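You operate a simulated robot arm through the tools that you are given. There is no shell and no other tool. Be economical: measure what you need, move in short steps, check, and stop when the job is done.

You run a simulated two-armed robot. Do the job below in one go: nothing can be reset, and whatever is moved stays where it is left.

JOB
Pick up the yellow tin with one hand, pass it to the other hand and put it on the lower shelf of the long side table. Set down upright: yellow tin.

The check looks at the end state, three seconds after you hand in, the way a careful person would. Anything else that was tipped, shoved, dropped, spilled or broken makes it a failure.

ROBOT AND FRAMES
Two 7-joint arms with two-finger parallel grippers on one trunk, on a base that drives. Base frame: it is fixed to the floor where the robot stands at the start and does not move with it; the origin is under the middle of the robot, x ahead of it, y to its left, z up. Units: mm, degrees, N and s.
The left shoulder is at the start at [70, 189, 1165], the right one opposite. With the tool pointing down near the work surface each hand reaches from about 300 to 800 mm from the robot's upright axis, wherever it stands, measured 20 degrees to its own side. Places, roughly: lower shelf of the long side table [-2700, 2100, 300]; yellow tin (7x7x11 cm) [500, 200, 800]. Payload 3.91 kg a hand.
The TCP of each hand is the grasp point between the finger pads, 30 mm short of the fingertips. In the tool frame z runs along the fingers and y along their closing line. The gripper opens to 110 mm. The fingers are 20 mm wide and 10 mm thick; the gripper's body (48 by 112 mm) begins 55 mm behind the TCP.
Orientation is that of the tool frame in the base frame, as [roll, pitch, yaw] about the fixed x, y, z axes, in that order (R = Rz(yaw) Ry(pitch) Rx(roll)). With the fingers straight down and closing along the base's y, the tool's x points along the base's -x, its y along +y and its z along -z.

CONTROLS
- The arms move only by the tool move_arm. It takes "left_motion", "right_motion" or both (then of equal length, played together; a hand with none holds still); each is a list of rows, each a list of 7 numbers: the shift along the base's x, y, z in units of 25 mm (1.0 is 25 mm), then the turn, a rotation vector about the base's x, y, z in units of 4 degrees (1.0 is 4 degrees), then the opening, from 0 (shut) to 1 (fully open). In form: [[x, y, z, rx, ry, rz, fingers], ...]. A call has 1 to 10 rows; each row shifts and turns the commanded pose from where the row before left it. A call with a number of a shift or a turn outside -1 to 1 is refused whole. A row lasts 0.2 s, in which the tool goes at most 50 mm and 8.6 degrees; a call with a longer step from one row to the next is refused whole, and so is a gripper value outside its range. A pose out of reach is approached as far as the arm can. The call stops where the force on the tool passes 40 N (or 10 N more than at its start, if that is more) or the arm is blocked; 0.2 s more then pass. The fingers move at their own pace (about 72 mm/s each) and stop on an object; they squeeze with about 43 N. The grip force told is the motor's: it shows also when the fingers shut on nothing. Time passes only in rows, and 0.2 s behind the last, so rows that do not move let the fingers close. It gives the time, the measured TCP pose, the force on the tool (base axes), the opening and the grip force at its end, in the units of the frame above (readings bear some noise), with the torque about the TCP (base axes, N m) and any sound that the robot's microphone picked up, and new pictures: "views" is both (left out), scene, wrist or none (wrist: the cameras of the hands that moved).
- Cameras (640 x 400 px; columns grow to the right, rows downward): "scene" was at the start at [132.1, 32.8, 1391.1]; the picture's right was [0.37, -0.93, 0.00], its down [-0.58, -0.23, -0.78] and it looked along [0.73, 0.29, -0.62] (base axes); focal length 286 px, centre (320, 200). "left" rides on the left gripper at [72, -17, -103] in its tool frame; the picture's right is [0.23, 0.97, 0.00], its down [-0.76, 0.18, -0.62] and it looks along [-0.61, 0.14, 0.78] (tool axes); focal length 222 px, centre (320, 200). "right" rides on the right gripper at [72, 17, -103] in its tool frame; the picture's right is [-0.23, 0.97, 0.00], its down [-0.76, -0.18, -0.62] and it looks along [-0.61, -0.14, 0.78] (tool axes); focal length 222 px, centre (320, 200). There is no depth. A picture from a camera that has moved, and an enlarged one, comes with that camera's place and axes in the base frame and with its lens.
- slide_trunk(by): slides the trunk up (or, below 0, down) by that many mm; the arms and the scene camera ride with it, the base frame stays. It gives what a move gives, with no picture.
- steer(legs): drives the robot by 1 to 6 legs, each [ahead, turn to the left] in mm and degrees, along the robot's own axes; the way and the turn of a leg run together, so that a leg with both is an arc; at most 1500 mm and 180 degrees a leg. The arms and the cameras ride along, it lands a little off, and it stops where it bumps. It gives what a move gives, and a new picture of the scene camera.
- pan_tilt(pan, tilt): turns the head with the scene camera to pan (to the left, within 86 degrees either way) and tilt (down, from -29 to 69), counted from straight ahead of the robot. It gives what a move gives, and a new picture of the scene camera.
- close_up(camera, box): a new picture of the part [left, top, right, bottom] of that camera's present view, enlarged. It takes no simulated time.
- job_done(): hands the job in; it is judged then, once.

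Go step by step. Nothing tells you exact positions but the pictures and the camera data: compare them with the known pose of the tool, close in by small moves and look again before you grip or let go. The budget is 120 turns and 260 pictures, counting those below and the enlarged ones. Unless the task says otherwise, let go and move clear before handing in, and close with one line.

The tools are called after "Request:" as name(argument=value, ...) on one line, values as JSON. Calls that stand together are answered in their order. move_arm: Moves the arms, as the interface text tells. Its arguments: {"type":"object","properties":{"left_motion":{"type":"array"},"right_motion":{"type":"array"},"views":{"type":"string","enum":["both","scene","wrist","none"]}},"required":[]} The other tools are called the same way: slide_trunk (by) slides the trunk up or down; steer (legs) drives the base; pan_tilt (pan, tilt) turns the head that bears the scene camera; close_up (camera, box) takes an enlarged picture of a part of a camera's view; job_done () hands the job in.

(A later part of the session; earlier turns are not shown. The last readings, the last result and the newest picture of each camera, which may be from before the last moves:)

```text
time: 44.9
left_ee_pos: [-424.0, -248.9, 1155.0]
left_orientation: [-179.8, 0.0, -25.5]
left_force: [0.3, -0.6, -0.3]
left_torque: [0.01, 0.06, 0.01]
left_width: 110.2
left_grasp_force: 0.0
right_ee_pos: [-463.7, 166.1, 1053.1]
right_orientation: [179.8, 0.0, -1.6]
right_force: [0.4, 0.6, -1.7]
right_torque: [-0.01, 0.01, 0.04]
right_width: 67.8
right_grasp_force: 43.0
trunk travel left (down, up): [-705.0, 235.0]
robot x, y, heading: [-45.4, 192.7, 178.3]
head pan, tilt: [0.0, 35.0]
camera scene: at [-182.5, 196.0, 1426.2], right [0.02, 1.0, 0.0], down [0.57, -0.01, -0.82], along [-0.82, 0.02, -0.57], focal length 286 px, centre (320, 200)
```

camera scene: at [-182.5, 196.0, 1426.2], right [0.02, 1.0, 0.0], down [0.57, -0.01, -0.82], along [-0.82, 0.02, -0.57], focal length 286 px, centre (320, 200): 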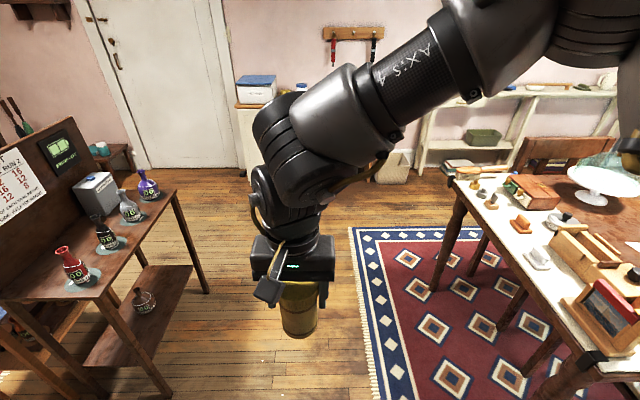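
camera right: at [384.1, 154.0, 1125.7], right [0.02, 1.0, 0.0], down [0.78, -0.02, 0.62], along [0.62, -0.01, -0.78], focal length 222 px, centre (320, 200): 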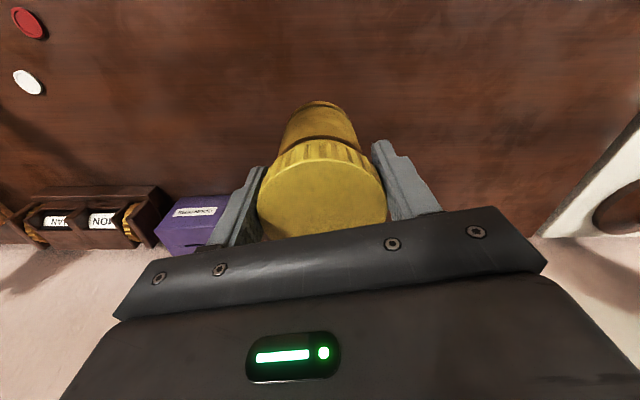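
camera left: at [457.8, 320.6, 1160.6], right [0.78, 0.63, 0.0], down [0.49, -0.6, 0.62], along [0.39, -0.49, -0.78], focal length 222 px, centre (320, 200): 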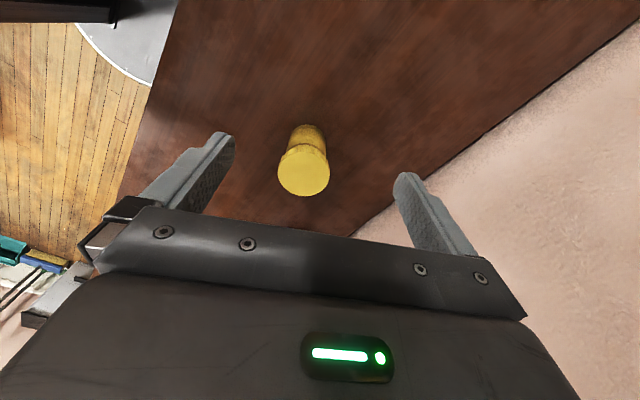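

Hand-over plan: the right hand turns 90° so its fingers sit fore and aft, and the left comes in from the robot's left, tilted 25° below horizontal, gripping below the right fingers. I'll turn both wrists first.

Request:
move_arm(left_motion=[[0, 0, 0, 0, 0, -1, 1], [0, 0, 0, 0, 0, -1, 1], [0, 0, 0, 0, 0, -1, 1], [0, 0, 0, 0, 0, -1, 1], [0, 0, 0, 0, 0, -1, 1], [0, 0, 0, 0, 0, -1, 1], [0, 0, 0, 0, 0, -1, 1], [0, 0, 0, 0, 0, -1, 1], [0, 0, 0, 0, 0, -1, 1], [0, 0, 0, 0, 0, -1, 1]], right_motion=[[0, 0, 0, 0, 0, 1, 0], [0, 0, 0, 0, 0, 1, 0], [0, 0, 0, 0, 0, 1, 0], [0, 0, 0, 0, 0, 1, 0], [0, 0, 0, 0, 0, 1, 0], [0, 0, 0, 0, 0, 1, 0], [0, 0, 0, 0, 0, 1, 0], [0, 0, 0, 0, 0, 1, 0], [0, 0, 0, 0, 0, 1, 0], [0, 0, 0, 0, 0, 1, 0]], views="none")

Request:
move_arm(left_motion=[[0, 0, 0, 0, 0, -1, 1], [0, 0, 0, 0, 0, -1, 1], [0, 0, 0, 0, 0, -1, 1], [0, 0, 0, 0, 0, -1, 1], [0, 0, 0, 0, 0, -1, 1], [0, 0, 0, 0, 0, -1, 1], [0, 0, 0, 0, 0, -0.5, 1], [0, 0, 0, 0, 0, 0, 1], [0, 0, 0, 0, 0, 0, 1], [0, 0, 0, 0, 0, 0, 1]], right_motion=[[0, 0, 0, 0, 0, 1, 0], [0, 0, 0, 0, 0, 1, 0], [0, 0, 0, 0, 0, 1, 0], [0, 0, 0, 0, 0, 1, 0], [0, 0, 0, 0, 0, 1, 0], [0, 0, 0, 0, 0, 1, 0], [0, 0, 0, 0, 0, 1, 0], [0, 0, 0, 0, 0, 1, 0], [0, 0, 0, 0, 0, 1, 0], [0, 0, 0, 0, 0, 1, 0]], views="scene")

```text
time: 47.1
left_ee_pos: [-422.1, -250.6, 1153.4]
left_orientation: [-179.8, 0.0, -65.5]
left_force: [0.0, 0.4, 0.4]
left_torque: [0.02, -0.02, -0.01]
left_width: 109.6
left_grasp_force: 0.0
right_ee_pos: [-465.6, 171.3, 1082.7]
right_orientation: [176.0, 2.2, 31.3]
right_force: [0.3, 0.3, -1.5]
right_torque: [0.06, -0.04, 0.02]
right_width: 67.6
right_grasp_force: 43.2
right hand out of reach, approached as far as the arm can: row 9, 10
trunk travel left (down, up): [-705.0, 235.0]
robot x, y, heading: [-42.6, 193.8, 178.5]
head pan, tilt: [0.0, 35.0]
```

```text
time: 49.3
left_ee_pos: [-421.8, -251.3, 1155.3]
left_orientation: [-179.9, 0.0, -91.6]
left_force: [-0.7, -0.1, 0.5]
left_torque: [0.02, 0.01, 0.01]
left_width: 110.0
left_grasp_force: 0.1
right_ee_pos: [-463.3, 169.8, 1085.8]
right_orientation: [176.1, 2.5, 31.5]
right_force: [0.2, -0.4, -1.8]
right_torque: [-0.02, 0.01, -0.01]
right_width: 67.6
right_grasp_force: 43.2
right hand out of reach, approached as far as the arm can: row 1, 2, 3, 4, 5, 6, 7, 8, 9, 10
trunk travel left (down, up): [-705.0, 235.0]
robot x, y, heading: [-44.3, 193.4, 178.1]
head pan, tilt: [0.0, 35.0]
camera scene: at [-182.4, 196.1, 1426.2], right [0.03, 1.0, 0.0], down [0.57, -0.01, -0.82], along [-0.82, 0.02, -0.57], focal length 286 px, centre (320, 200)
```

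scene: 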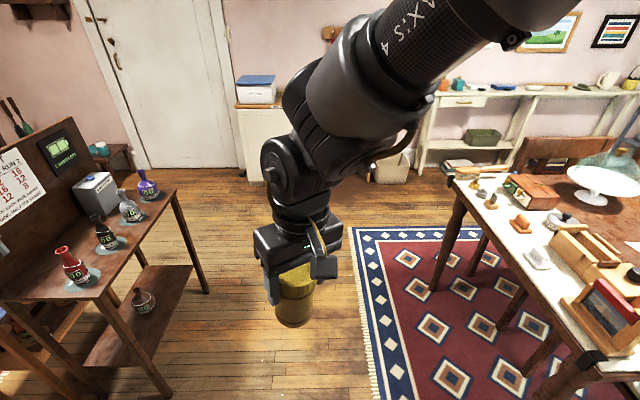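

The right wrist is blocked counter-clockwise, so I'll turn it the other way and remove the small tilt. The left hand can start tilting toward horizontal at the same time.

Request:
move_arm(left_motion=[[0, 0, 0, 1, 0, 0, 1], [0, 0, 0, 1, 0, 0, 1], [0, 0, 0, 1, 0, 0, 1], [0, 0, 0, 1, 0, 0, 1], [0, 0, 0, 1, 0, 0, 1], [0, 0, 0, 1, 0, 0, 1], [0, 0, 0, 1, 0, 0, 1], [0, 0, 0, 1, 0, 0, 1], [0, 0, 0, 1, 0, 0, 1], [0, 0, 0, 1, 0, 0, 1]], right_motion=[[0, 0, -0.1, 0.115, 0, -1, 0], [0, 0, -0.1, 0.115, 0, -1, 0], [0, 0, -0.1, 0.115, 0, -1, 0], [0, 0, -0.1, 0.115, 0, -1, 0], [0, 0, -0.1, 0.115, 0, -1, 0], [0, 0, -0.1, 0.115, 0, -1, 0], [0, 0, -0.1, 0.115, 0, -1, 0], [0, 0, -0.1, 0.115, 0, -1, 0], [0, 0, -0.1, 0.115, 0, -1, 0], [0, 0, -0.1, 0.115, 0, -1, 0]], views="none")

Request:
move_arm(left_motion=[[0, 0, 0, 1, 0, 0, 1], [0, 0, 0, 1, 0, 0, 1], [0, 0, 0, 1, 0, 0, 1], [0, 0, 0, 1, 0, 0, 1], [0, 0, 0, 1, 0, 0, 1], [0, 0, 0, 1, 0, 0, 1], [0, 0, 0, 0.25, 0, 0, 1], [0, 0, 0, 0, 0, 0, 1], [0, 0, 0, 0, 0, 0, 1], [0, 0, 0, 0, 0, 0, 1]], right_motion=[[0, 0, 0, 0, 0, -1, 0], [0, 0, 0, 0, 0, -1, 0], [0, 0, 0, 0, 0, -1, 0], [0, 0, 0, 0, 0, -1, 0], [0, 0, 0, 0, 0, -1, 0], [0, 0, 0, 0, 0, -1, 0], [0, 0, 0, 0, 0, -1, 0], [0, 0, 0, 0, 0, -1, 0], [0, 0, 0, 0, 0, -1, 0], [0, 0, 0, 0, 0, -1, 0]], views="scene")

```text
time: 51.5
left_ee_pos: [-423.4, -251.2, 1155.3]
left_orientation: [178.9, 40.2, -92.1]
left_force: [-0.4, 0.9, 0.0]
left_torque: [0.0, 0.01, -0.02]
left_width: 109.9
left_grasp_force: 0.1
right_ee_pos: [-453.7, 163.9, 1038.1]
right_orientation: [-176.4, -0.9, -6.7]
right_force: [-0.1, -0.1, -1.2]
right_torque: [-0.01, -0.02, -0.02]
right_width: 67.6
right_grasp_force: 42.9
trunk travel left (down, up): [-705.0, 235.0]
robot x, y, heading: [-45.1, 193.3, 178.7]
head pan, tilt: [0.0, 35.0]
```

```text
time: 53.7
left_ee_pos: [-423.2, -249.0, 1155.0]
left_orientation: [177.1, 65.0, -93.5]
left_force: [-0.1, 0.1, 0.0]
left_torque: [-0.05, 0.03, 0.03]
left_width: 110.0
left_grasp_force: 0.1
right_ee_pos: [-454.8, 164.8, 1038.6]
right_orientation: [-176.4, -0.9, -46.6]
right_force: [0.0, -0.2, -1.2]
right_torque: [-0.03, 0.02, 0.01]
right_width: 67.6
right_grasp_force: 42.8
trunk travel left (down, up): [-705.0, 235.0]
robot x, y, heading: [-47.4, 195.9, 178.7]
head pan, tilt: [0.0, 35.0]
camera scene: at [-182.6, 196.1, 1426.2], right [0.03, 1.0, 0.0], down [0.57, -0.01, -0.82], along [-0.82, 0.02, -0.57], focal length 286 px, centre (320, 200)
```

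scene: 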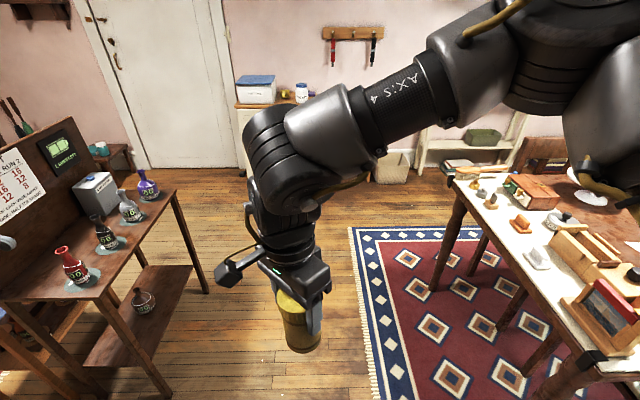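

The right wrist turns freely this way. I'll finish the turn, level the tin and bring it a little toward the left hand, while the left hand yaws to suit.

Request:
move_arm(left_motion=[[0, 0, -0.5, 0, 0, 0.83, 1], [0, 0, -0.5, 0, 0, 0.83, 1], [0, 0, -0.5, 0, 0, 0.83, 1], [0, 0, -0.5, 0, 0, 0.83, 1], [0, 0, -0.5, 0, 0, 0.83, 1], [0, 0, -0.5, 0, 0, 0.83, 1], [0, 0, 0, 0, 0, 0, 1]], right_motion=[[-0.33, -0.33, 0.1, -0.075, 0.133, -1, 0], [-0.33, -0.33, 0.1, -0.075, 0.133, -1, 0], [-0.33, -0.33, 0.1, -0.075, 0.133, -1, 0], [-0.33, -0.33, 0.1, -0.075, 0.133, -1, 0], [-0.33, -0.33, 0.1, -0.075, 0.133, -1, 0], [-0.33, -0.33, 0.1, -0.075, 0.133, -1, 0], [0, 0, 0, 0, 0, 0, 0]], views="both")

```text
time: 55.3
left_ee_pos: [-422.1, -252.0, 1079.7]
left_orientation: [177.1, 65.0, -73.3]
left_force: [-0.1, 0.5, 0.0]
left_torque: [0.01, 0.01, 0.02]
left_width: 110.0
left_grasp_force: 0.1
right_ee_pos: [-502.7, 116.8, 1054.4]
right_orientation: [-180.0, -0.9, -70.4]
right_force: [1.3, 0.5, -2.2]
right_torque: [-0.03, 0.0, -0.02]
right_width: 67.5
right_grasp_force: 42.7
trunk travel left (down, up): [-705.0, 235.0]
robot x, y, heading: [-46.4, 193.4, 178.1]
head pan, tilt: [0.0, 35.0]
camera scene: at [-182.6, 196.1, 1426.2], right [0.03, 1.0, 0.0], down [0.57, -0.01, -0.82], along [-0.82, 0.02, -0.57], focal length 286 px, centre (320, 200)
camera right: at [-494.0, 43.3, 1158.6], right [-0.99, -0.11, 0.0], down [-0.09, 0.79, 0.61], along [-0.07, 0.61, -0.79], focal length 222 px, centre (320, 200)
camera left: at [-365.7, -363.1, 1058.2], right [-0.89, -0.41, -0.19], down [-0.07, -0.28, 0.96], along [-0.45, 0.87, 0.22], focal length 222 px, centre (320, 200)
```

scene: 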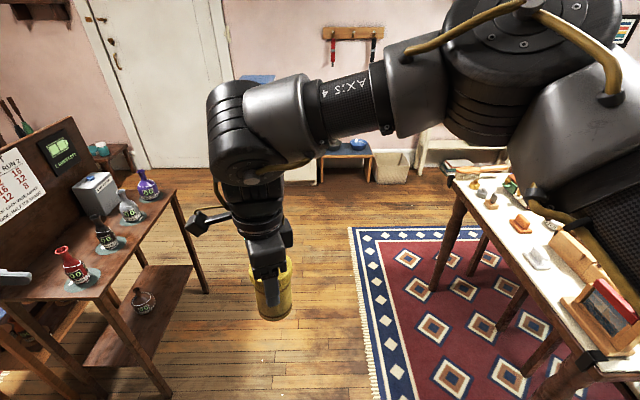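
right: 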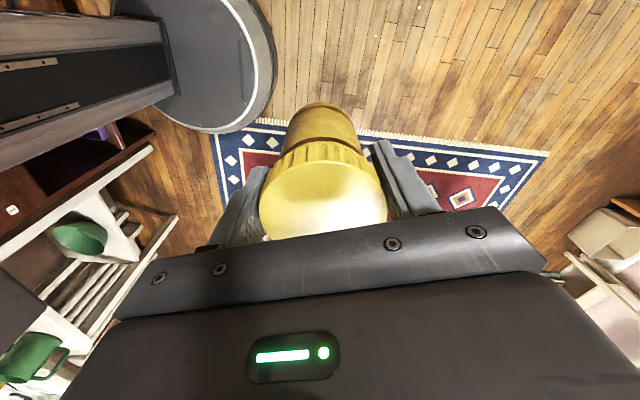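
left: 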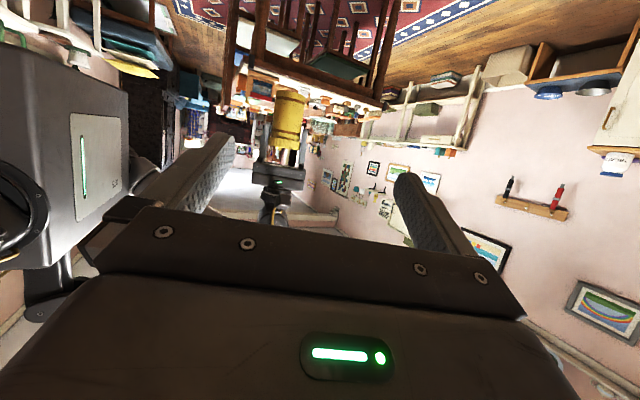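

The tin axis is at about (-503, 117) with its base at z≈958. I'll bring the left hand to a pre-grasp 150 mm back along its approach direction.

Request:
move_arm(left_motion=[[-0.11, 0.9, -0.33, 0, 0, 0, 1], [-0.11, 0.9, -0.33, 0, 0, 0, 1], [-0.11, 0.9, -0.33, 0, 0, 0, 1], [-0.11, 0.9, -0.33, 0, 0, 0, 1], [-0.11, 0.9, -0.33, 0, 0, 0, 1], [-0.11, 0.9, -0.33, 0, 0, 0, 1], [-0.11, 0.9, -0.33, 0, 0, 0, 1], [-0.11, 0.9, -0.33, 0, 0, 0, 1], [-0.11, 0.9, -0.33, 0, 0, 0, 1], [-0.11, 0.9, -0.33, 0, 0, 0, 1]], views="both")

```text
time: 57.5
left_ee_pos: [-452.3, -24.7, 997.6]
left_orientation: [177.1, 64.8, -73.5]
left_force: [0.5, -0.3, -0.5]
left_torque: [0.05, 0.01, 0.01]
left_width: 109.9
left_grasp_force: 0.0
right_ee_pos: [-503.0, 115.1, 1054.9]
right_orientation: [-180.0, -0.8, -70.5]
right_force: [-0.1, 0.1, -1.4]
right_torque: [-0.02, 0.0, -0.05]
right_width: 67.4
right_grasp_force: 42.9
trunk travel left (down, up): [-705.0, 235.0]
robot x, y, heading: [-47.4, 191.8, 178.8]
head pan, tilt: [0.0, 35.0]
camera scene: at [-183.4, 196.4, 1426.1], right [0.03, 1.0, 0.0], down [0.57, -0.01, -0.82], along [-0.82, 0.02, -0.57], focal length 286 px, centre (320, 200)
camera left: at [-395.3, -137.7, 976.8], right [-0.89, -0.41, -0.19], down [-0.07, -0.28, 0.96], along [-0.45, 0.87, 0.22], focal length 222 px, centre (320, 200)
```

scene: 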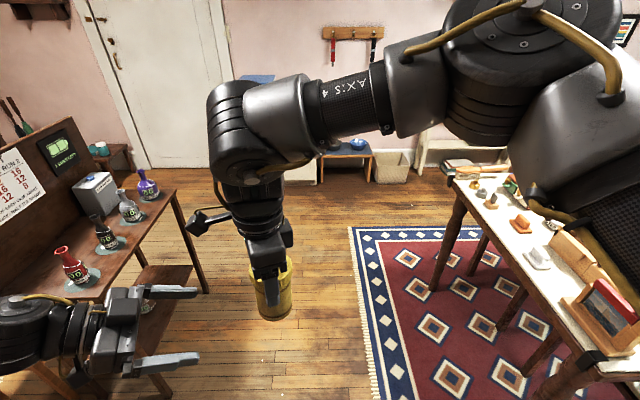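
left: 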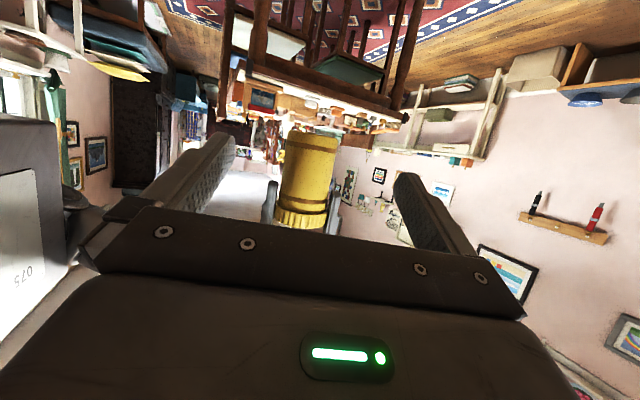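

Reachable and aligned: the ray through the tin axis gives x≈-502 at grip height. I'll advance along the approach direction.

Request:
move_arm(left_motion=[[-0.28, 0.79, 0, 0, 0, 0, 1], [-0.28, 0.79, 0, 0, 0, 0, 1], [-0.28, 0.79, 0, 0, 0, 0, 1], [-0.28, 0.79, 0, 0, 0, 0, 1], [-0.28, 0.79, 0, 0, 0, 0, 1], [-0.28, 0.79, 0, 0, 0, 0, 1]], views="both")

```text
time: 58.9
left_ee_pos: [-491.6, 96.1, 998.9]
left_orientation: [177.1, 64.9, -73.5]
left_force: [0.7, -0.2, 0.5]
left_torque: [0.01, 0.02, 0.02]
left_width: 109.8
left_grasp_force: 0.1
right_ee_pos: [-503.0, 116.5, 1054.1]
right_orientation: [180.0, -0.9, -70.4]
right_force: [-0.4, -0.2, -1.4]
right_torque: [0.03, 0.0, -0.01]
right_width: 67.6
right_grasp_force: 43.2
trunk travel left (down, up): [-705.0, 235.0]
robot x, y, heading: [-44.5, 193.3, 178.7]
head pan, tilt: [0.0, 35.0]
camera scene: at [-183.2, 197.0, 1426.1], right [0.03, 1.0, 0.0], down [0.57, -0.02, -0.82], along [-0.82, 0.02, -0.57], focal length 286 px, centre (320, 200)
camera left: at [-435.2, -17.0, 977.3], right [-0.89, -0.41, -0.19], down [-0.07, -0.28, 0.96], along [-0.45, 0.87, 0.22], focal length 222 px, centre (320, 200)
```

scene: 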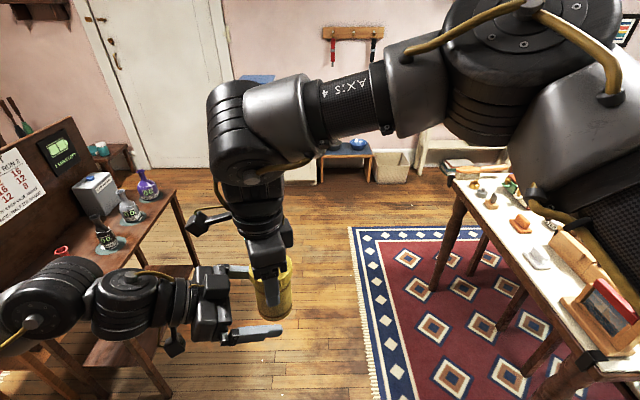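
left: 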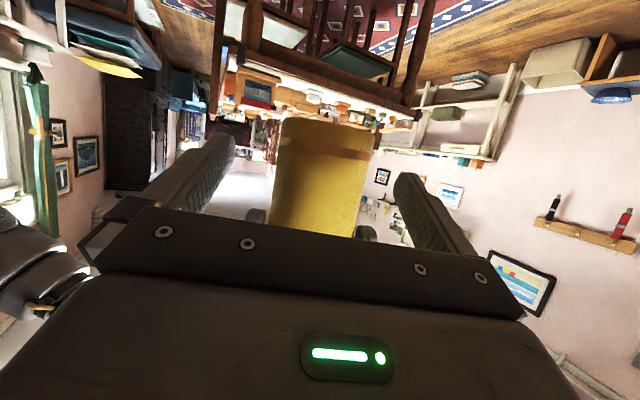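

The tin sits centred between the left fingers. I'll advance the last 17 mm and close the left hand while the right keeps hold.

Request:
move_arm(left_motion=[[-0.16, 0.32, 0, 0, 0, 0, 1], [-0.16, 0.32, 0, 0, 0, 0, 1], [0, 0, 0, 0, 0, 0, 1]], views="none")

Request:
move_arm(left_motion=[[0, 0, 0, 0, 0, 0, 0.7], [0, 0, 0, 0, 0, 0, 0.5], [0, 0, 0, 0, 0, 0, 0], [0, 0, 0, 0, 0, 0, 0], [0, 0, 0, 0, 0, 0, 0]], views="both")

```text
time: 59.7
left_ee_pos: [-498.9, 110.2, 999.5]
left_orientation: [177.0, 64.9, -73.6]
left_force: [0.3, 0.1, 0.0]
left_torque: [0.02, 0.01, 0.0]
left_width: 110.1
left_grasp_force: 0.0
right_ee_pos: [-501.8, 115.6, 1053.3]
right_orientation: [179.8, -0.9, -70.5]
right_force: [-1.0, 0.6, -2.4]
right_torque: [-0.01, 0.0, 0.01]
right_width: 67.6
right_grasp_force: 42.7
trunk travel left (down, up): [-705.0, 235.0]
robot x, y, heading: [-46.0, 189.9, 178.6]
head pan, tilt: [0.0, 35.0]
```

```text
time: 60.9
left_ee_pos: [-499.5, 110.6, 998.7]
left_orientation: [177.2, 65.1, -73.5]
left_force: [3.4, 2.0, 0.1]
left_torque: [0.29, -0.58, -0.03]
left_width: 59.2
left_grasp_force: 43.7
right_ee_pos: [-502.4, 114.5, 1054.0]
right_orientation: [179.9, -0.8, -70.5]
right_force: [-2.9, -2.2, -2.5]
right_torque: [-0.37, 0.77, 0.02]
right_width: 67.6
right_grasp_force: 42.6
trunk travel left (down, up): [-705.0, 235.0]
robot x, y, heading: [-47.9, 190.3, 178.5]
head pan, tilt: [0.0, 35.0]
camera scene: at [-182.5, 196.2, 1426.2], right [0.03, 1.0, 0.0], down [0.57, -0.01, -0.82], along [-0.82, 0.02, -0.57], focal length 286 px, centre (320, 200)
camera left: at [-443.3, -2.1, 977.1], right [-0.89, -0.41, -0.19], down [-0.07, -0.28, 0.96], along [-0.45, 0.87, 0.22], focal length 222 px, centre (320, 200)
```

scene: 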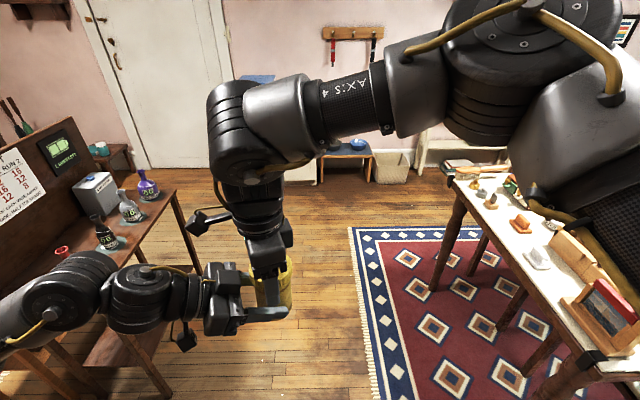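
left: 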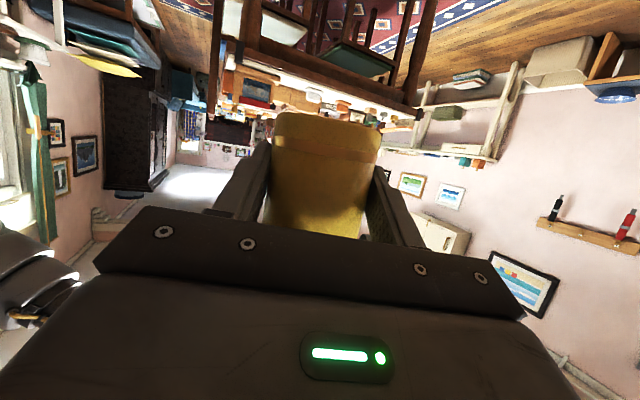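

Both hands hold the tin (left at 59 mm on the body). The right hand now opens and rises straight up.

Request:
move_arm(right_motion=[[0, 0, 0, 0, 0, 0, 0.8], [0, 0, 0, 0, 0, 0, 1], [0, 0, 0, 0, 0, 0, 1], [0, 0, 0.5, 0, 0, 0, 1], [0, 0, 1, 0, 0, 0, 1], [0, 0, 1, 0, 0, 0, 1], [0, 0, 1, 0, 0, 0, 1], [0, 0, 1, 0, 0, 0, 1], [0, 0, 1, 0, 0, 0, 1]], views="both")

```text
time: 62.9
left_ee_pos: [-500.0, 111.4, 998.5]
left_orientation: [177.0, 65.0, -73.6]
left_force: [-0.3, -0.2, 0.5]
left_torque: [-0.02, 0.0, 0.02]
left_width: 58.7
left_grasp_force: 42.9
right_ee_pos: [-504.4, 116.3, 1192.8]
right_orientation: [180.0, -0.8, -70.5]
right_force: [-1.3, 0.6, -0.7]
right_torque: [0.05, 0.0, 0.03]
right_width: 109.9
right_grasp_force: 0.0
trunk travel left (down, up): [-705.0, 235.0]
robot x, y, heading: [-49.4, 190.4, 178.5]
head pan, tilt: [0.0, 35.0]
camera scene: at [-181.5, 195.9, 1426.3], right [0.03, 1.0, 0.0], down [0.57, -0.01, -0.82], along [-0.82, 0.02, -0.57], focal length 286 px, centre (320, 200)
camera right: at [-495.8, 44.3, 1297.6], right [-0.99, -0.11, 0.0], down [-0.09, 0.79, 0.61], along [-0.07, 0.61, -0.79], focal length 222 px, centre (320, 200)
```

scene: 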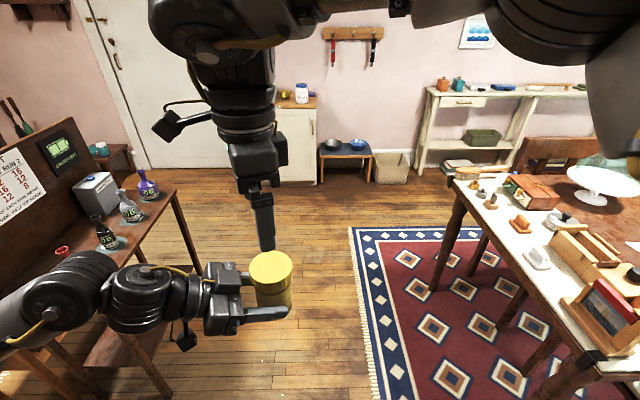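
right: 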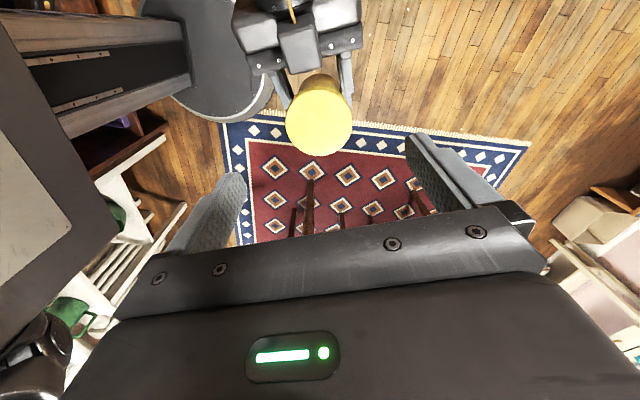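

The hand-over worked: the left hand holds the tin upright and the right is clear. Next I'll park the right hand and swing the left so its tool points ahead.

Request:
move_arm(left_motion=[[0, -1, 0, 0, 0, 0, 0], [0, -1, 0, 0, 0, 0, 0], [0, -1, 0, 0, 0, 1, 0], [0, -1, 0, 0, 0, 1, 0], [0, -1, 0, 0, 0, 1, 0], [0, -1, 0, 0, 0, 1, 0], [-0.2, -1, 0, 0, 0, 1, 0], [-0.2, -1, 0, 0, 0, 1, 0], [-0.2, -1, 0, 0, 0, 1, 0], [-0.2, -1, 0, 0, 0, 1, 0]], right_motion=[[0, 0, 1, 0, 0, 0, 1], [0.7, 0.8, 0.5, 0, 0, 1, 1], [0.7, 0.8, 0.3, 0, 0, 1, 1], [0.7, 0.8, 0.3, 0, 0, 1, 1], [0.7, 0.8, 0, 0, 0, 1, 1], [0.7, 0.8, 0, 0, 0, 1, 1], [0.7, 0.8, 0, 0, 0, 1, 1], [0.7, 0.8, 0, 0, 0, 1, 1], [0, 0, 0, 0, 0, 1, 1], [0, 0, 0, 0, 0, 1, 1]], views="none")

Request:
move_arm(left_motion=[[0, 0, 0, 0, 0, 1, 0], [0, 0, 0, 0, 0, 1, 0], [0, 0, 0, 0, 0, 1, 0], [0, 0, 0, 0, 0, 1, 0], [0, 0, 0, 0, 0, 1, 0]], right_motion=[[0, 0, 0, 0, 0, 1, 0.5], [0, 0, 0, 0, 0, 1, 0.2], [0, 0, 0, 0, 0, 1, 0], [0, 0, 0, 0, 0, 1, 0], [0, 0, 0, 0, 0, 1, 0]], views="scene")

```text
time: 65.1
left_ee_pos: [-522.0, -140.0, 997.6]
left_orientation: [177.1, 65.0, -41.5]
left_force: [0.7, -0.7, -0.9]
left_torque: [-0.03, -0.05, 0.0]
left_width: 58.3
left_grasp_force: 42.9
right_ee_pos: [-380.4, 257.7, 1244.0]
right_orientation: [179.9, -0.8, -34.4]
right_force: [-0.4, 0.1, 0.6]
right_torque: [-0.04, 0.01, 0.01]
right_width: 109.9
right_grasp_force: 0.1
trunk travel left (down, up): [-705.0, 235.0]
robot x, y, heading: [-45.3, 194.4, 178.6]
head pan, tilt: [0.0, 35.0]
```

```text
time: 66.3
left_ee_pos: [-520.6, -140.3, 997.7]
left_orientation: [177.0, 65.0, -21.4]
left_force: [0.9, -0.2, -0.6]
left_torque: [-0.03, -0.07, 0.0]
left_width: 58.6
left_grasp_force: 42.7
right_ee_pos: [-381.1, 256.3, 1245.0]
right_orientation: [179.8, -0.8, -14.4]
right_force: [-0.2, -0.9, 0.3]
right_torque: [0.04, -0.02, 0.0]
right_width: 0.0
right_grasp_force: 38.1
trunk travel left (down, up): [-705.0, 235.0]
robot x, y, heading: [-43.4, 188.8, 178.4]
head pan, tilt: [0.0, 35.0]
camera scene: at [-182.7, 196.3, 1426.2], right [0.03, 1.0, 0.0], down [0.57, -0.01, -0.82], along [-0.82, 0.02, -0.57], focal length 286 px, centre (320, 200)
```

scene: 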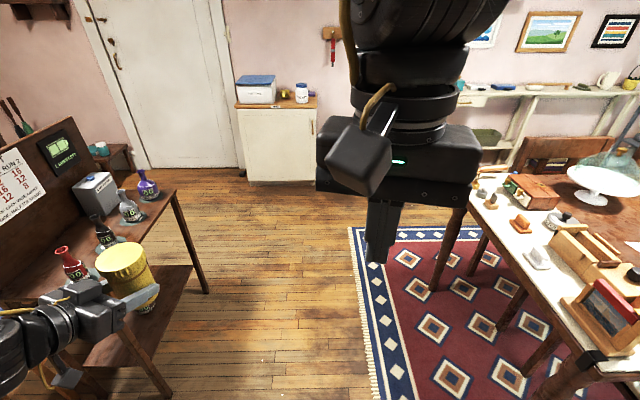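

The left tool points about 16° right of ahead with the tin upright. I'll drive down the corridor between the bottle stand and the dining table, then look again.

Request:
steer(legs=[[0, -3.5], [900, 0]])

Request:
pan_tilt(pan=-45, tilt=35)

```text
time: 71.4
left_ee_pos: [-1427.0, -25.4, 998.1]
left_orientation: [177.1, 64.9, -25.5]
left_force: [0.4, 0.6, 0.2]
left_torque: [0.0, -0.05, 0.04]
left_width: 58.5
left_grasp_force: 42.8
right_ee_pos: [-1259.2, 359.8, 1244.1]
right_orientation: [180.0, -0.8, -18.5]
right_force: [-0.7, -0.1, 0.1]
right_torque: [0.0, 0.0, -0.05]
right_width: 0.0
right_grasp_force: 38.1
trunk travel left (down, up): [-705.0, 235.0]
robot x, y, heading: [-929.1, 274.5, 174.6]
head pan, tilt: [0.0, 35.0]
camera scene: at [-1065.7, 286.6, 1426.2], right [0.1, 1.0, 0.0], down [0.57, -0.05, -0.82], along [-0.82, 0.08, -0.57], focal length 286 px, centre (320, 200)
```

scene: 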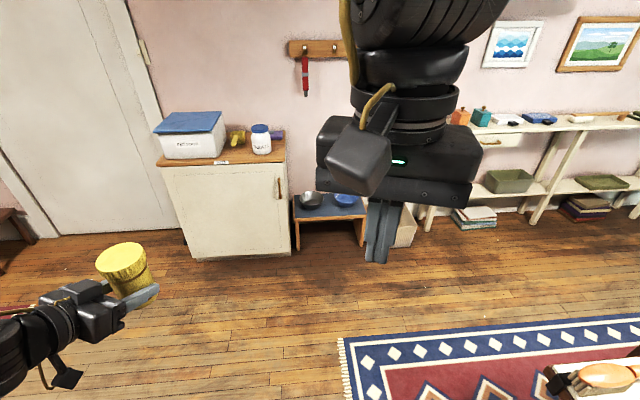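

```text
time: 72.5
left_ee_pos: [-1426.1, -25.3, 998.5]
left_orientation: [177.1, 64.9, -25.5]
left_force: [-0.1, 0.1, -0.5]
left_torque: [-0.04, -0.04, 0.01]
left_width: 58.3
left_grasp_force: 42.8
right_ee_pos: [-1260.2, 360.7, 1244.1]
right_orientation: [179.9, -0.8, -18.5]
right_force: [-0.2, -0.1, -0.2]
right_torque: [-0.03, 0.02, -0.01]
right_width: 0.0
right_grasp_force: 37.6
trunk travel left (down, up): [-705.0, 235.0]
robot x, y, heading: [-930.9, 273.0, 174.5]
head pan, tilt: [-45.0, 35.0]
camera scene: at [-1034.4, 346.1, 1426.2], right [0.77, 0.64, 0.0], down [0.37, -0.44, -0.82], along [-0.52, 0.63, -0.57], focal length 286 px, centre (320, 200)
```

scene: 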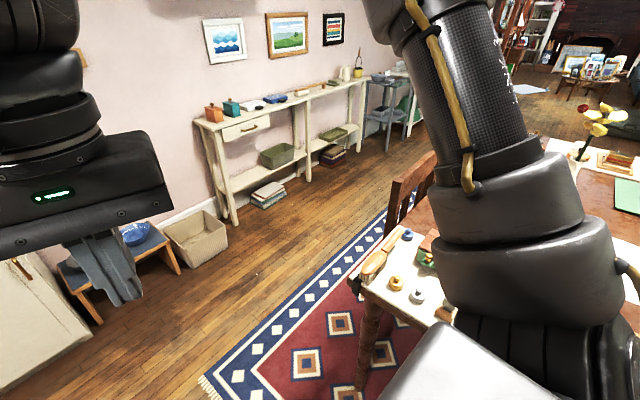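

The shelf front edge is at x≈-2645 with a free bay at y≈1290–1650, and there is a basket on the floor near (-2500, 950). I'll drive past the dining table corner and turn up the aisle.

Request:
steer(legs=[[925, 0], [0, -81.6], [800, 0]])

Request:
pan_tilt(pan=0, tilt=35)

```text
time: 84.9
left_ee_pos: [-2270.9, 1605.4, 998.9]
left_orientation: [177.0, 65.0, -107.3]
left_force: [-0.2, 0.3, 0.5]
left_torque: [-0.02, 0.02, 0.04]
left_width: 58.8
left_grasp_force: 43.6
right_ee_pos: [-1867.5, 1495.0, 1244.0]
right_orientation: [179.9, -0.8, -100.2]
right_force: [-0.1, -0.1, -0.9]
right_torque: [0.02, 0.0, -0.02]
right_width: 0.2
right_grasp_force: 37.6
trunk travel left (down, up): [-705.0, 235.0]
robot x, y, heading: [-1910.0, 1157.9, 92.6]
head pan, tilt: [-45.0, 35.0]
camera scene: at [-1847.1, 1272.8, 1426.3], right [0.74, -0.67, 0.0], down [-0.39, -0.42, -0.82], along [0.55, 0.61, -0.57], focal length 286 px, centre (320, 200)
```

scene: 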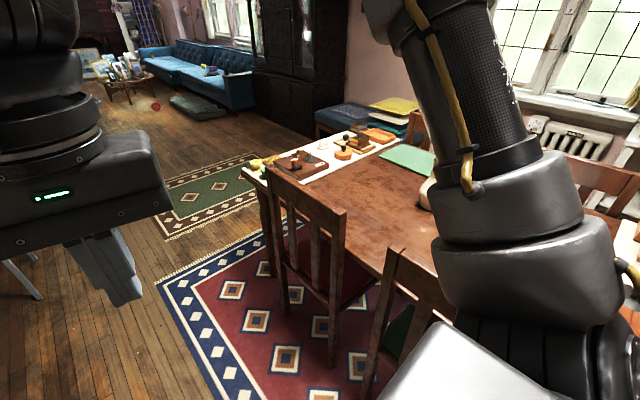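

```text
time: 86.0
left_ee_pos: [-2271.7, 1606.0, 998.2]
left_orientation: [177.1, 64.8, -107.3]
left_force: [-0.1, 0.1, 0.4]
left_torque: [-0.02, 0.01, 0.02]
left_width: 58.3
left_grasp_force: 43.1
right_ee_pos: [-1867.0, 1495.4, 1243.9]
right_orientation: [179.9, -0.7, -100.2]
right_force: [-0.4, -0.5, -0.4]
right_torque: [0.03, -0.02, 0.01]
right_width: 0.1
right_grasp_force: 38.2
trunk travel left (down, up): [-705.0, 235.0]
robot x, y, heading: [-1903.9, 1162.3, 93.1]
head pan, tilt: [0.0, 35.0]
camera scene: at [-1910.4, 1295.8, 1426.2], right [1.0, 0.05, 0.0], down [0.03, -0.57, -0.82], along [-0.04, 0.82, -0.57], focal length 286 px, centre (320, 200)
```

scene: 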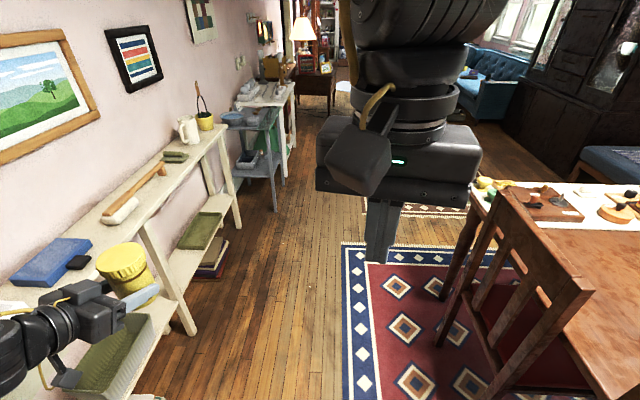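

I'll continue up the aisle to y≈1820, turn to face the side table, and check the shelf.

Request:
steer(legs=[[660, 0], [0, 86.8]])

Request:
pan_tilt(pan=35, tilt=55)

```text
time: 93.4
left_ee_pos: [-2407.1, 1491.0, 998.3]
left_orientation: [177.2, 65.0, -21.3]
left_force: [-0.6, 0.1, 0.5]
left_torque: [0.01, -0.04, -0.01]
left_width: 58.8
left_grasp_force: 42.5
right_ee_pos: [-2268.6, 1887.1, 1244.8]
right_orientation: [179.9, -0.8, -14.3]
right_force: [-0.2, -0.6, -0.1]
right_torque: [-0.01, 0.02, 0.02]
right_width: 0.1
right_grasp_force: 37.7
trunk travel left (down, up): [-705.0, 235.0]
robot x, y, heading: [-1933.4, 1823.0, 178.8]
head pan, tilt: [0.0, 35.0]
camera scene: at [-2069.9, 1827.7, 1426.2], right [0.02, 1.0, 0.0], down [0.57, -0.01, -0.82], along [-0.82, 0.02, -0.57], focal length 286 px, centre (320, 200)
```

scene: 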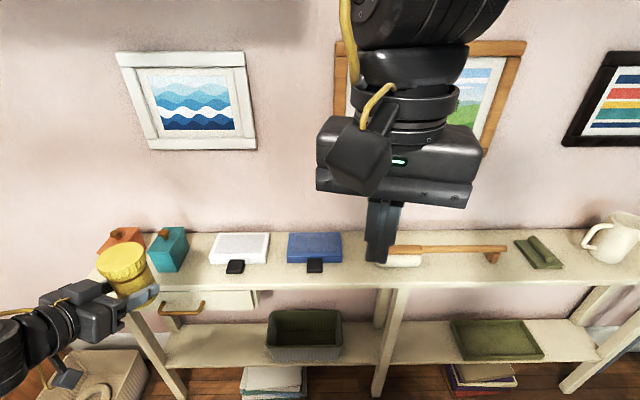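

```text
time: 94.4
left_ee_pos: [-2406.5, 1491.6, 998.3]
left_orientation: [177.1, 65.1, -21.3]
left_force: [-0.5, -0.1, 1.1]
left_torque: [-0.03, -0.01, 0.0]
left_width: 58.6
left_grasp_force: 43.0
right_ee_pos: [-2268.4, 1886.9, 1244.3]
right_orientation: [180.0, -0.8, -14.2]
right_force: [0.0, 0.5, 0.3]
right_torque: [0.05, 0.03, 0.02]
right_width: 0.0
right_grasp_force: 37.4
trunk travel left (down, up): [-705.0, 235.0]
robot x, y, heading: [-1937.3, 1827.3, 178.7]
head pan, tilt: [35.0, 55.0]
camera scene: at [-2041.9, 1785.8, 1398.0], right [-0.55, 0.83, 0.0], down [0.68, 0.45, -0.57], along [-0.48, -0.32, -0.82], focal length 286 px, centre (320, 200)
```

scene: 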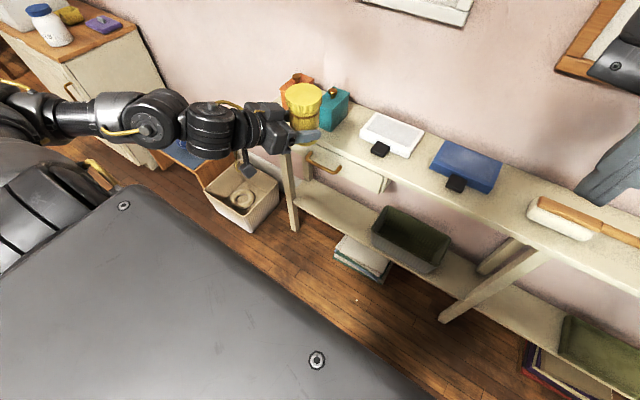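

I'll zoom in on the free left bay of the shelf to measure its edge and height.

Request:
close_up(camera="scene", box=[240, 120, 480, 330])

Request:
pan_tilt(pan=15, tilt=50)

```text
1.90 times, centred on (360, 225) of scene
camera zoom: at [-2041.9, 1785.8, 1398.0], right [-0.55, 0.83, 0.0], down [0.68, 0.45, -0.57], along [-0.48, -0.32, -0.82], focal length 544 px, centre (244, 152)
```

zoom: 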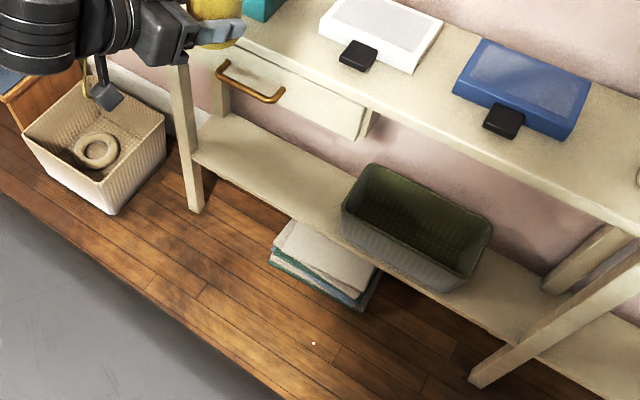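

```text
time: 95.2
left_ee_pos: [-2405.7, 1491.4, 997.4]
left_orientation: [177.1, 65.0, -21.3]
left_force: [-0.3, 0.2, -0.2]
left_torque: [-0.01, -0.01, -0.02]
left_width: 58.3
left_grasp_force: 42.9
right_ee_pos: [-2268.6, 1887.1, 1243.5]
right_orientation: [179.9, -0.8, -14.1]
right_force: [-0.1, 0.1, -0.8]
right_torque: [-0.03, 0.02, 0.0]
right_width: 0.2
right_grasp_force: 37.7
trunk travel left (down, up): [-705.0, 235.0]
robot x, y, heading: [-1933.1, 1821.7, 178.6]
head pan, tilt: [15.0, 50.0]
camera scene: at [-2056.6, 1807.2, 1404.5], right [-0.24, 0.97, 0.0], down [0.74, 0.18, -0.64], along [-0.62, -0.15, -0.77], focal length 286 px, centre (320, 200)
```

scene: 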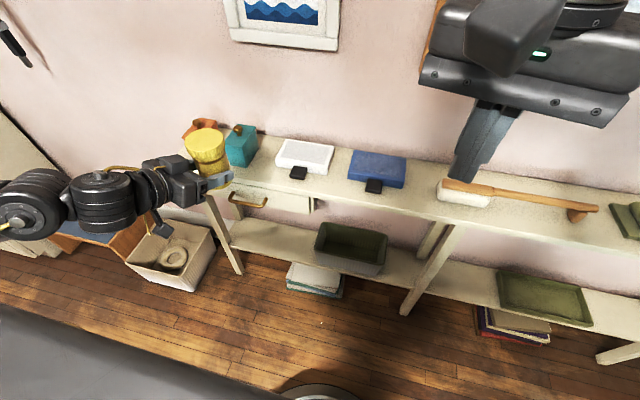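

The shelf's front edge is near x≈-2617 and its height about 270–300. The arm is clear of the table, so I'll lower the trunk in two steps.

Request:
slide_trunk(by=-350)

Request:
pan_tilt(pan=35, tilt=45)

```text
time: 98.6
left_ee_pos: [-2406.8, 1491.1, 648.4]
left_orientation: [177.1, 65.0, -21.3]
left_force: [0.3, -0.2, -0.1]
left_torque: [0.0, -0.03, -0.01]
left_width: 58.7
left_grasp_force: 42.9
right_ee_pos: [-2267.5, 1887.5, 894.2]
right_orientation: [179.9, -0.8, -14.2]
right_force: [0.0, 0.1, -0.4]
right_torque: [0.02, -0.02, 0.02]
right_width: 0.0
right_grasp_force: 37.6
trunk travel left (down, up): [-355.0, 585.0]
robot x, y, heading: [-1933.9, 1825.7, 179.0]
head pan, tilt: [15.0, 50.0]
```

```text
time: 99.5
left_ee_pos: [-2406.6, 1491.0, 647.5]
left_orientation: [177.1, 65.0, -21.3]
left_force: [-0.8, 0.0, 0.2]
left_torque: [0.01, 0.01, -0.03]
left_width: 58.7
left_grasp_force: 42.7
right_ee_pos: [-2269.4, 1886.1, 894.1]
right_orientation: [179.8, -0.7, -14.1]
right_force: [-1.1, 0.8, -0.2]
right_torque: [-0.02, -0.02, 0.0]
right_width: 0.1
right_grasp_force: 37.5
trunk travel left (down, up): [-355.0, 585.0]
robot x, y, heading: [-1937.4, 1823.1, 178.6]
head pan, tilt: [35.0, 45.0]
camera scene: at [-2049.5, 1780.7, 1061.4], right [-0.55, 0.83, 0.0], down [0.59, 0.39, -0.71], along [-0.59, -0.39, -0.71], focal length 286 px, centre (320, 200)
```

scene: 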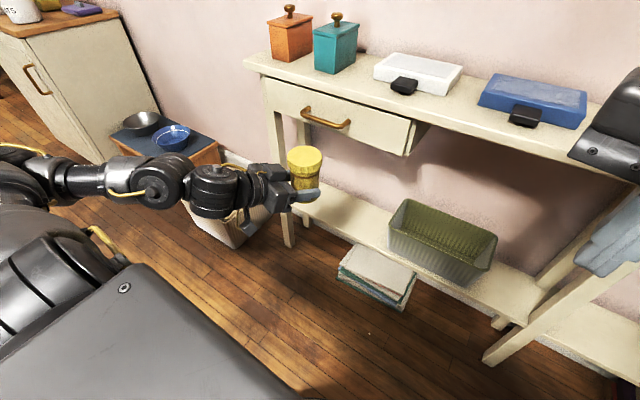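

The crate's front-left corner is at about (-2640, 1667, 280), so the shelf is at z≈280 and the bay left of it is free. Next: lower 230 mm more and drive 120 mm closer.

Request:
slide_trunk(by=-250)

Request:
steer(legs=[[120, 0]])

Request:
close_up(camera="left", box=[0, 0, 640, 400])

```text
time: 102.0
left_ee_pos: [-2406.5, 1491.4, 397.9]
left_orientation: [177.2, 65.0, -21.3]
left_force: [0.2, 0.1, -0.3]
left_torque: [-0.01, 0.0, 0.01]
left_width: 58.6
left_grasp_force: 43.1
right_ee_pos: [-2268.6, 1886.2, 643.8]
right_orientation: [179.9, -0.7, -14.2]
right_force: [0.4, 0.7, -0.1]
right_torque: [0.0, 0.03, -0.04]
right_width: 0.2
right_grasp_force: 38.0
trunk travel left (down, up): [-105.0, 835.0]
robot x, y, heading: [-1930.6, 1821.8, 178.6]
head pan, tilt: [35.0, 45.0]
```

```text
time: 103.3
left_ee_pos: [-2527.1, 1494.0, 397.9]
left_orientation: [177.1, 65.0, -21.3]
left_force: [0.4, -0.2, -0.1]
left_torque: [-0.02, -0.07, 0.01]
left_width: 58.4
left_grasp_force: 43.2
right_ee_pos: [-2389.7, 1890.3, 644.2]
right_orientation: [179.9, -0.8, -14.2]
right_force: [1.1, -0.5, 0.5]
right_torque: [0.0, 0.05, 0.0]
right_width: 0.0
right_grasp_force: 37.2
trunk travel left (down, up): [-105.0, 835.0]
robot x, y, heading: [-2057.4, 1830.3, 178.7]
head pan, tilt: [35.0, 45.0]
camera scene: at [-2170.7, 1783.3, 811.4], right [-0.56, 0.83, 0.0], down [0.59, 0.39, -0.71], along [-0.59, -0.39, -0.71], focal length 286 px, centre (320, 200)
```

scene: 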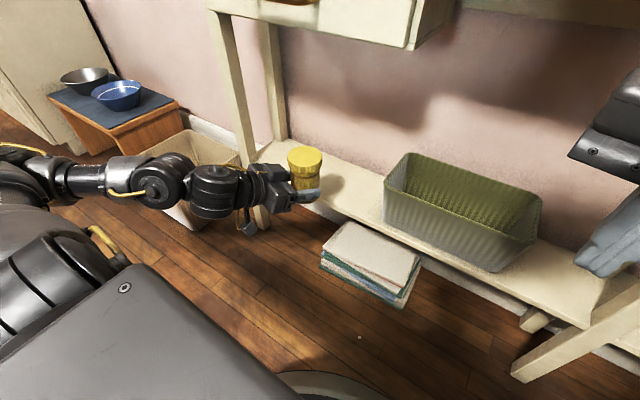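

```text
1.00 times, centred on (320, 200) of left
camera zoom: at [-2404.4, 1468.7, 376.3], right [-0.22, -0.96, -0.19], down [0.18, -0.23, 0.96], along [-0.96, 0.18, 0.22], focal length 222 px, centre (320, 200)
```

zoom: 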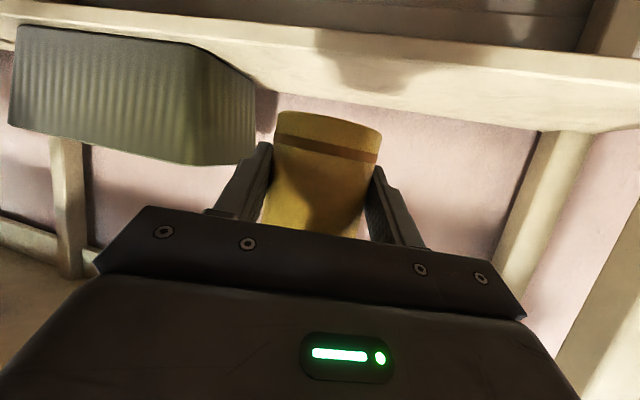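

Good view of the shelf from the left wrist camera. I'll zoom on the front edge to fix the shelf height.

Request:
close_up(camera="left", box=[200, 0, 440, 150])

Request:
close_up(camera="scene", box=[220, 120, 420, 260])

```text
2.67 times, centred on (320, 75) of left
camera zoom: at [-2404.4, 1468.7, 376.3], right [-0.22, -0.96, -0.19], down [0.18, -0.23, 0.96], along [-0.96, 0.18, 0.22], focal length 592 px, centre (320, 533)
```

zoom: 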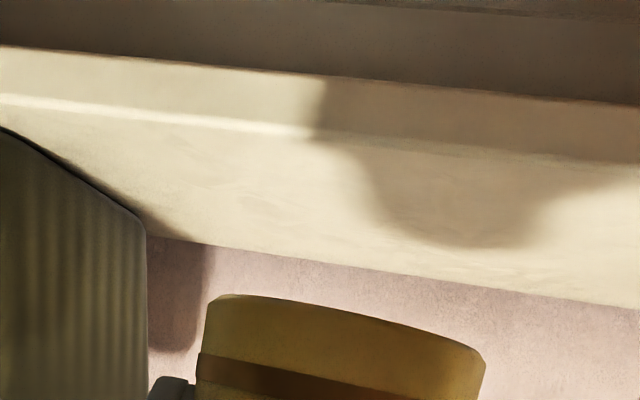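

```text
2.86 times, centred on (320, 190) of scene
camera zoom: at [-2170.7, 1783.3, 811.4], right [-0.56, 0.83, 0.0], down [0.59, 0.39, -0.71], along [-0.59, -0.39, -0.71], focal length 816 px, centre (320, 229)
```

zoom: 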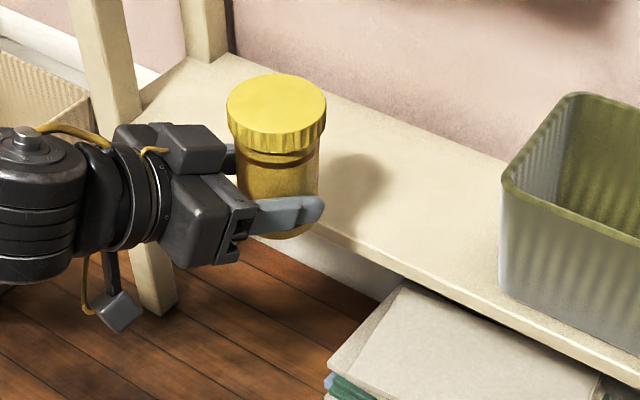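

The shelf's front edge is at x≈-2612 with its top at z≈293, and the tin base is about 60 mm above that. I'll extend the left hand over the shelf, first half of the way.

Request:
move_arm(left_motion=[[-0.8, 0, 0, 0, 0, 0, 0], [-0.8, 0, 0, 0, 0, 0, 0], [-0.8, 0, 0, 0, 0, 0, 0], [-0.8, 0, 0, 0, 0, 0, 0]], views="scene")

```text
time: 104.3
left_ee_pos: [-2609.1, 1493.8, 397.1]
left_orientation: [177.2, 64.9, -21.3]
left_force: [-0.2, 0.0, -0.4]
left_torque: [0.02, -0.01, 0.02]
left_width: 58.3
left_grasp_force: 43.1
right_ee_pos: [-2389.2, 1889.8, 644.3]
right_orientation: [179.8, -0.8, -14.2]
right_force: [0.5, 0.1, 0.8]
right_torque: [0.03, -0.02, 0.0]
right_width: 0.1
right_grasp_force: 37.8
trunk travel left (down, up): [-105.0, 835.0]
robot x, y, heading: [-2053.9, 1827.5, 178.7]
head pan, tilt: [35.0, 45.0]
camera scene: at [-2170.7, 1783.3, 811.4], right [-0.56, 0.83, 0.0], down [0.59, 0.39, -0.71], along [-0.59, -0.39, -0.71], focal length 286 px, centre (320, 200)
```

scene: 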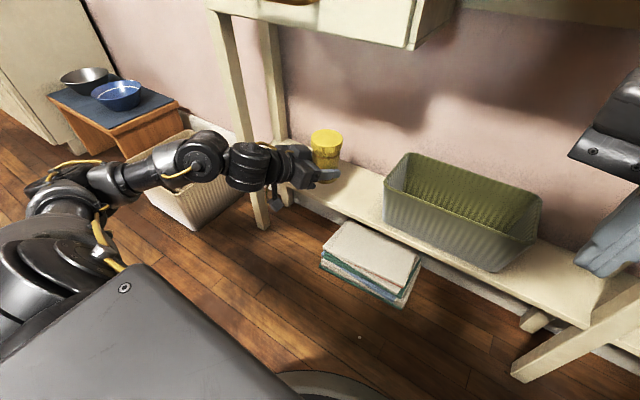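

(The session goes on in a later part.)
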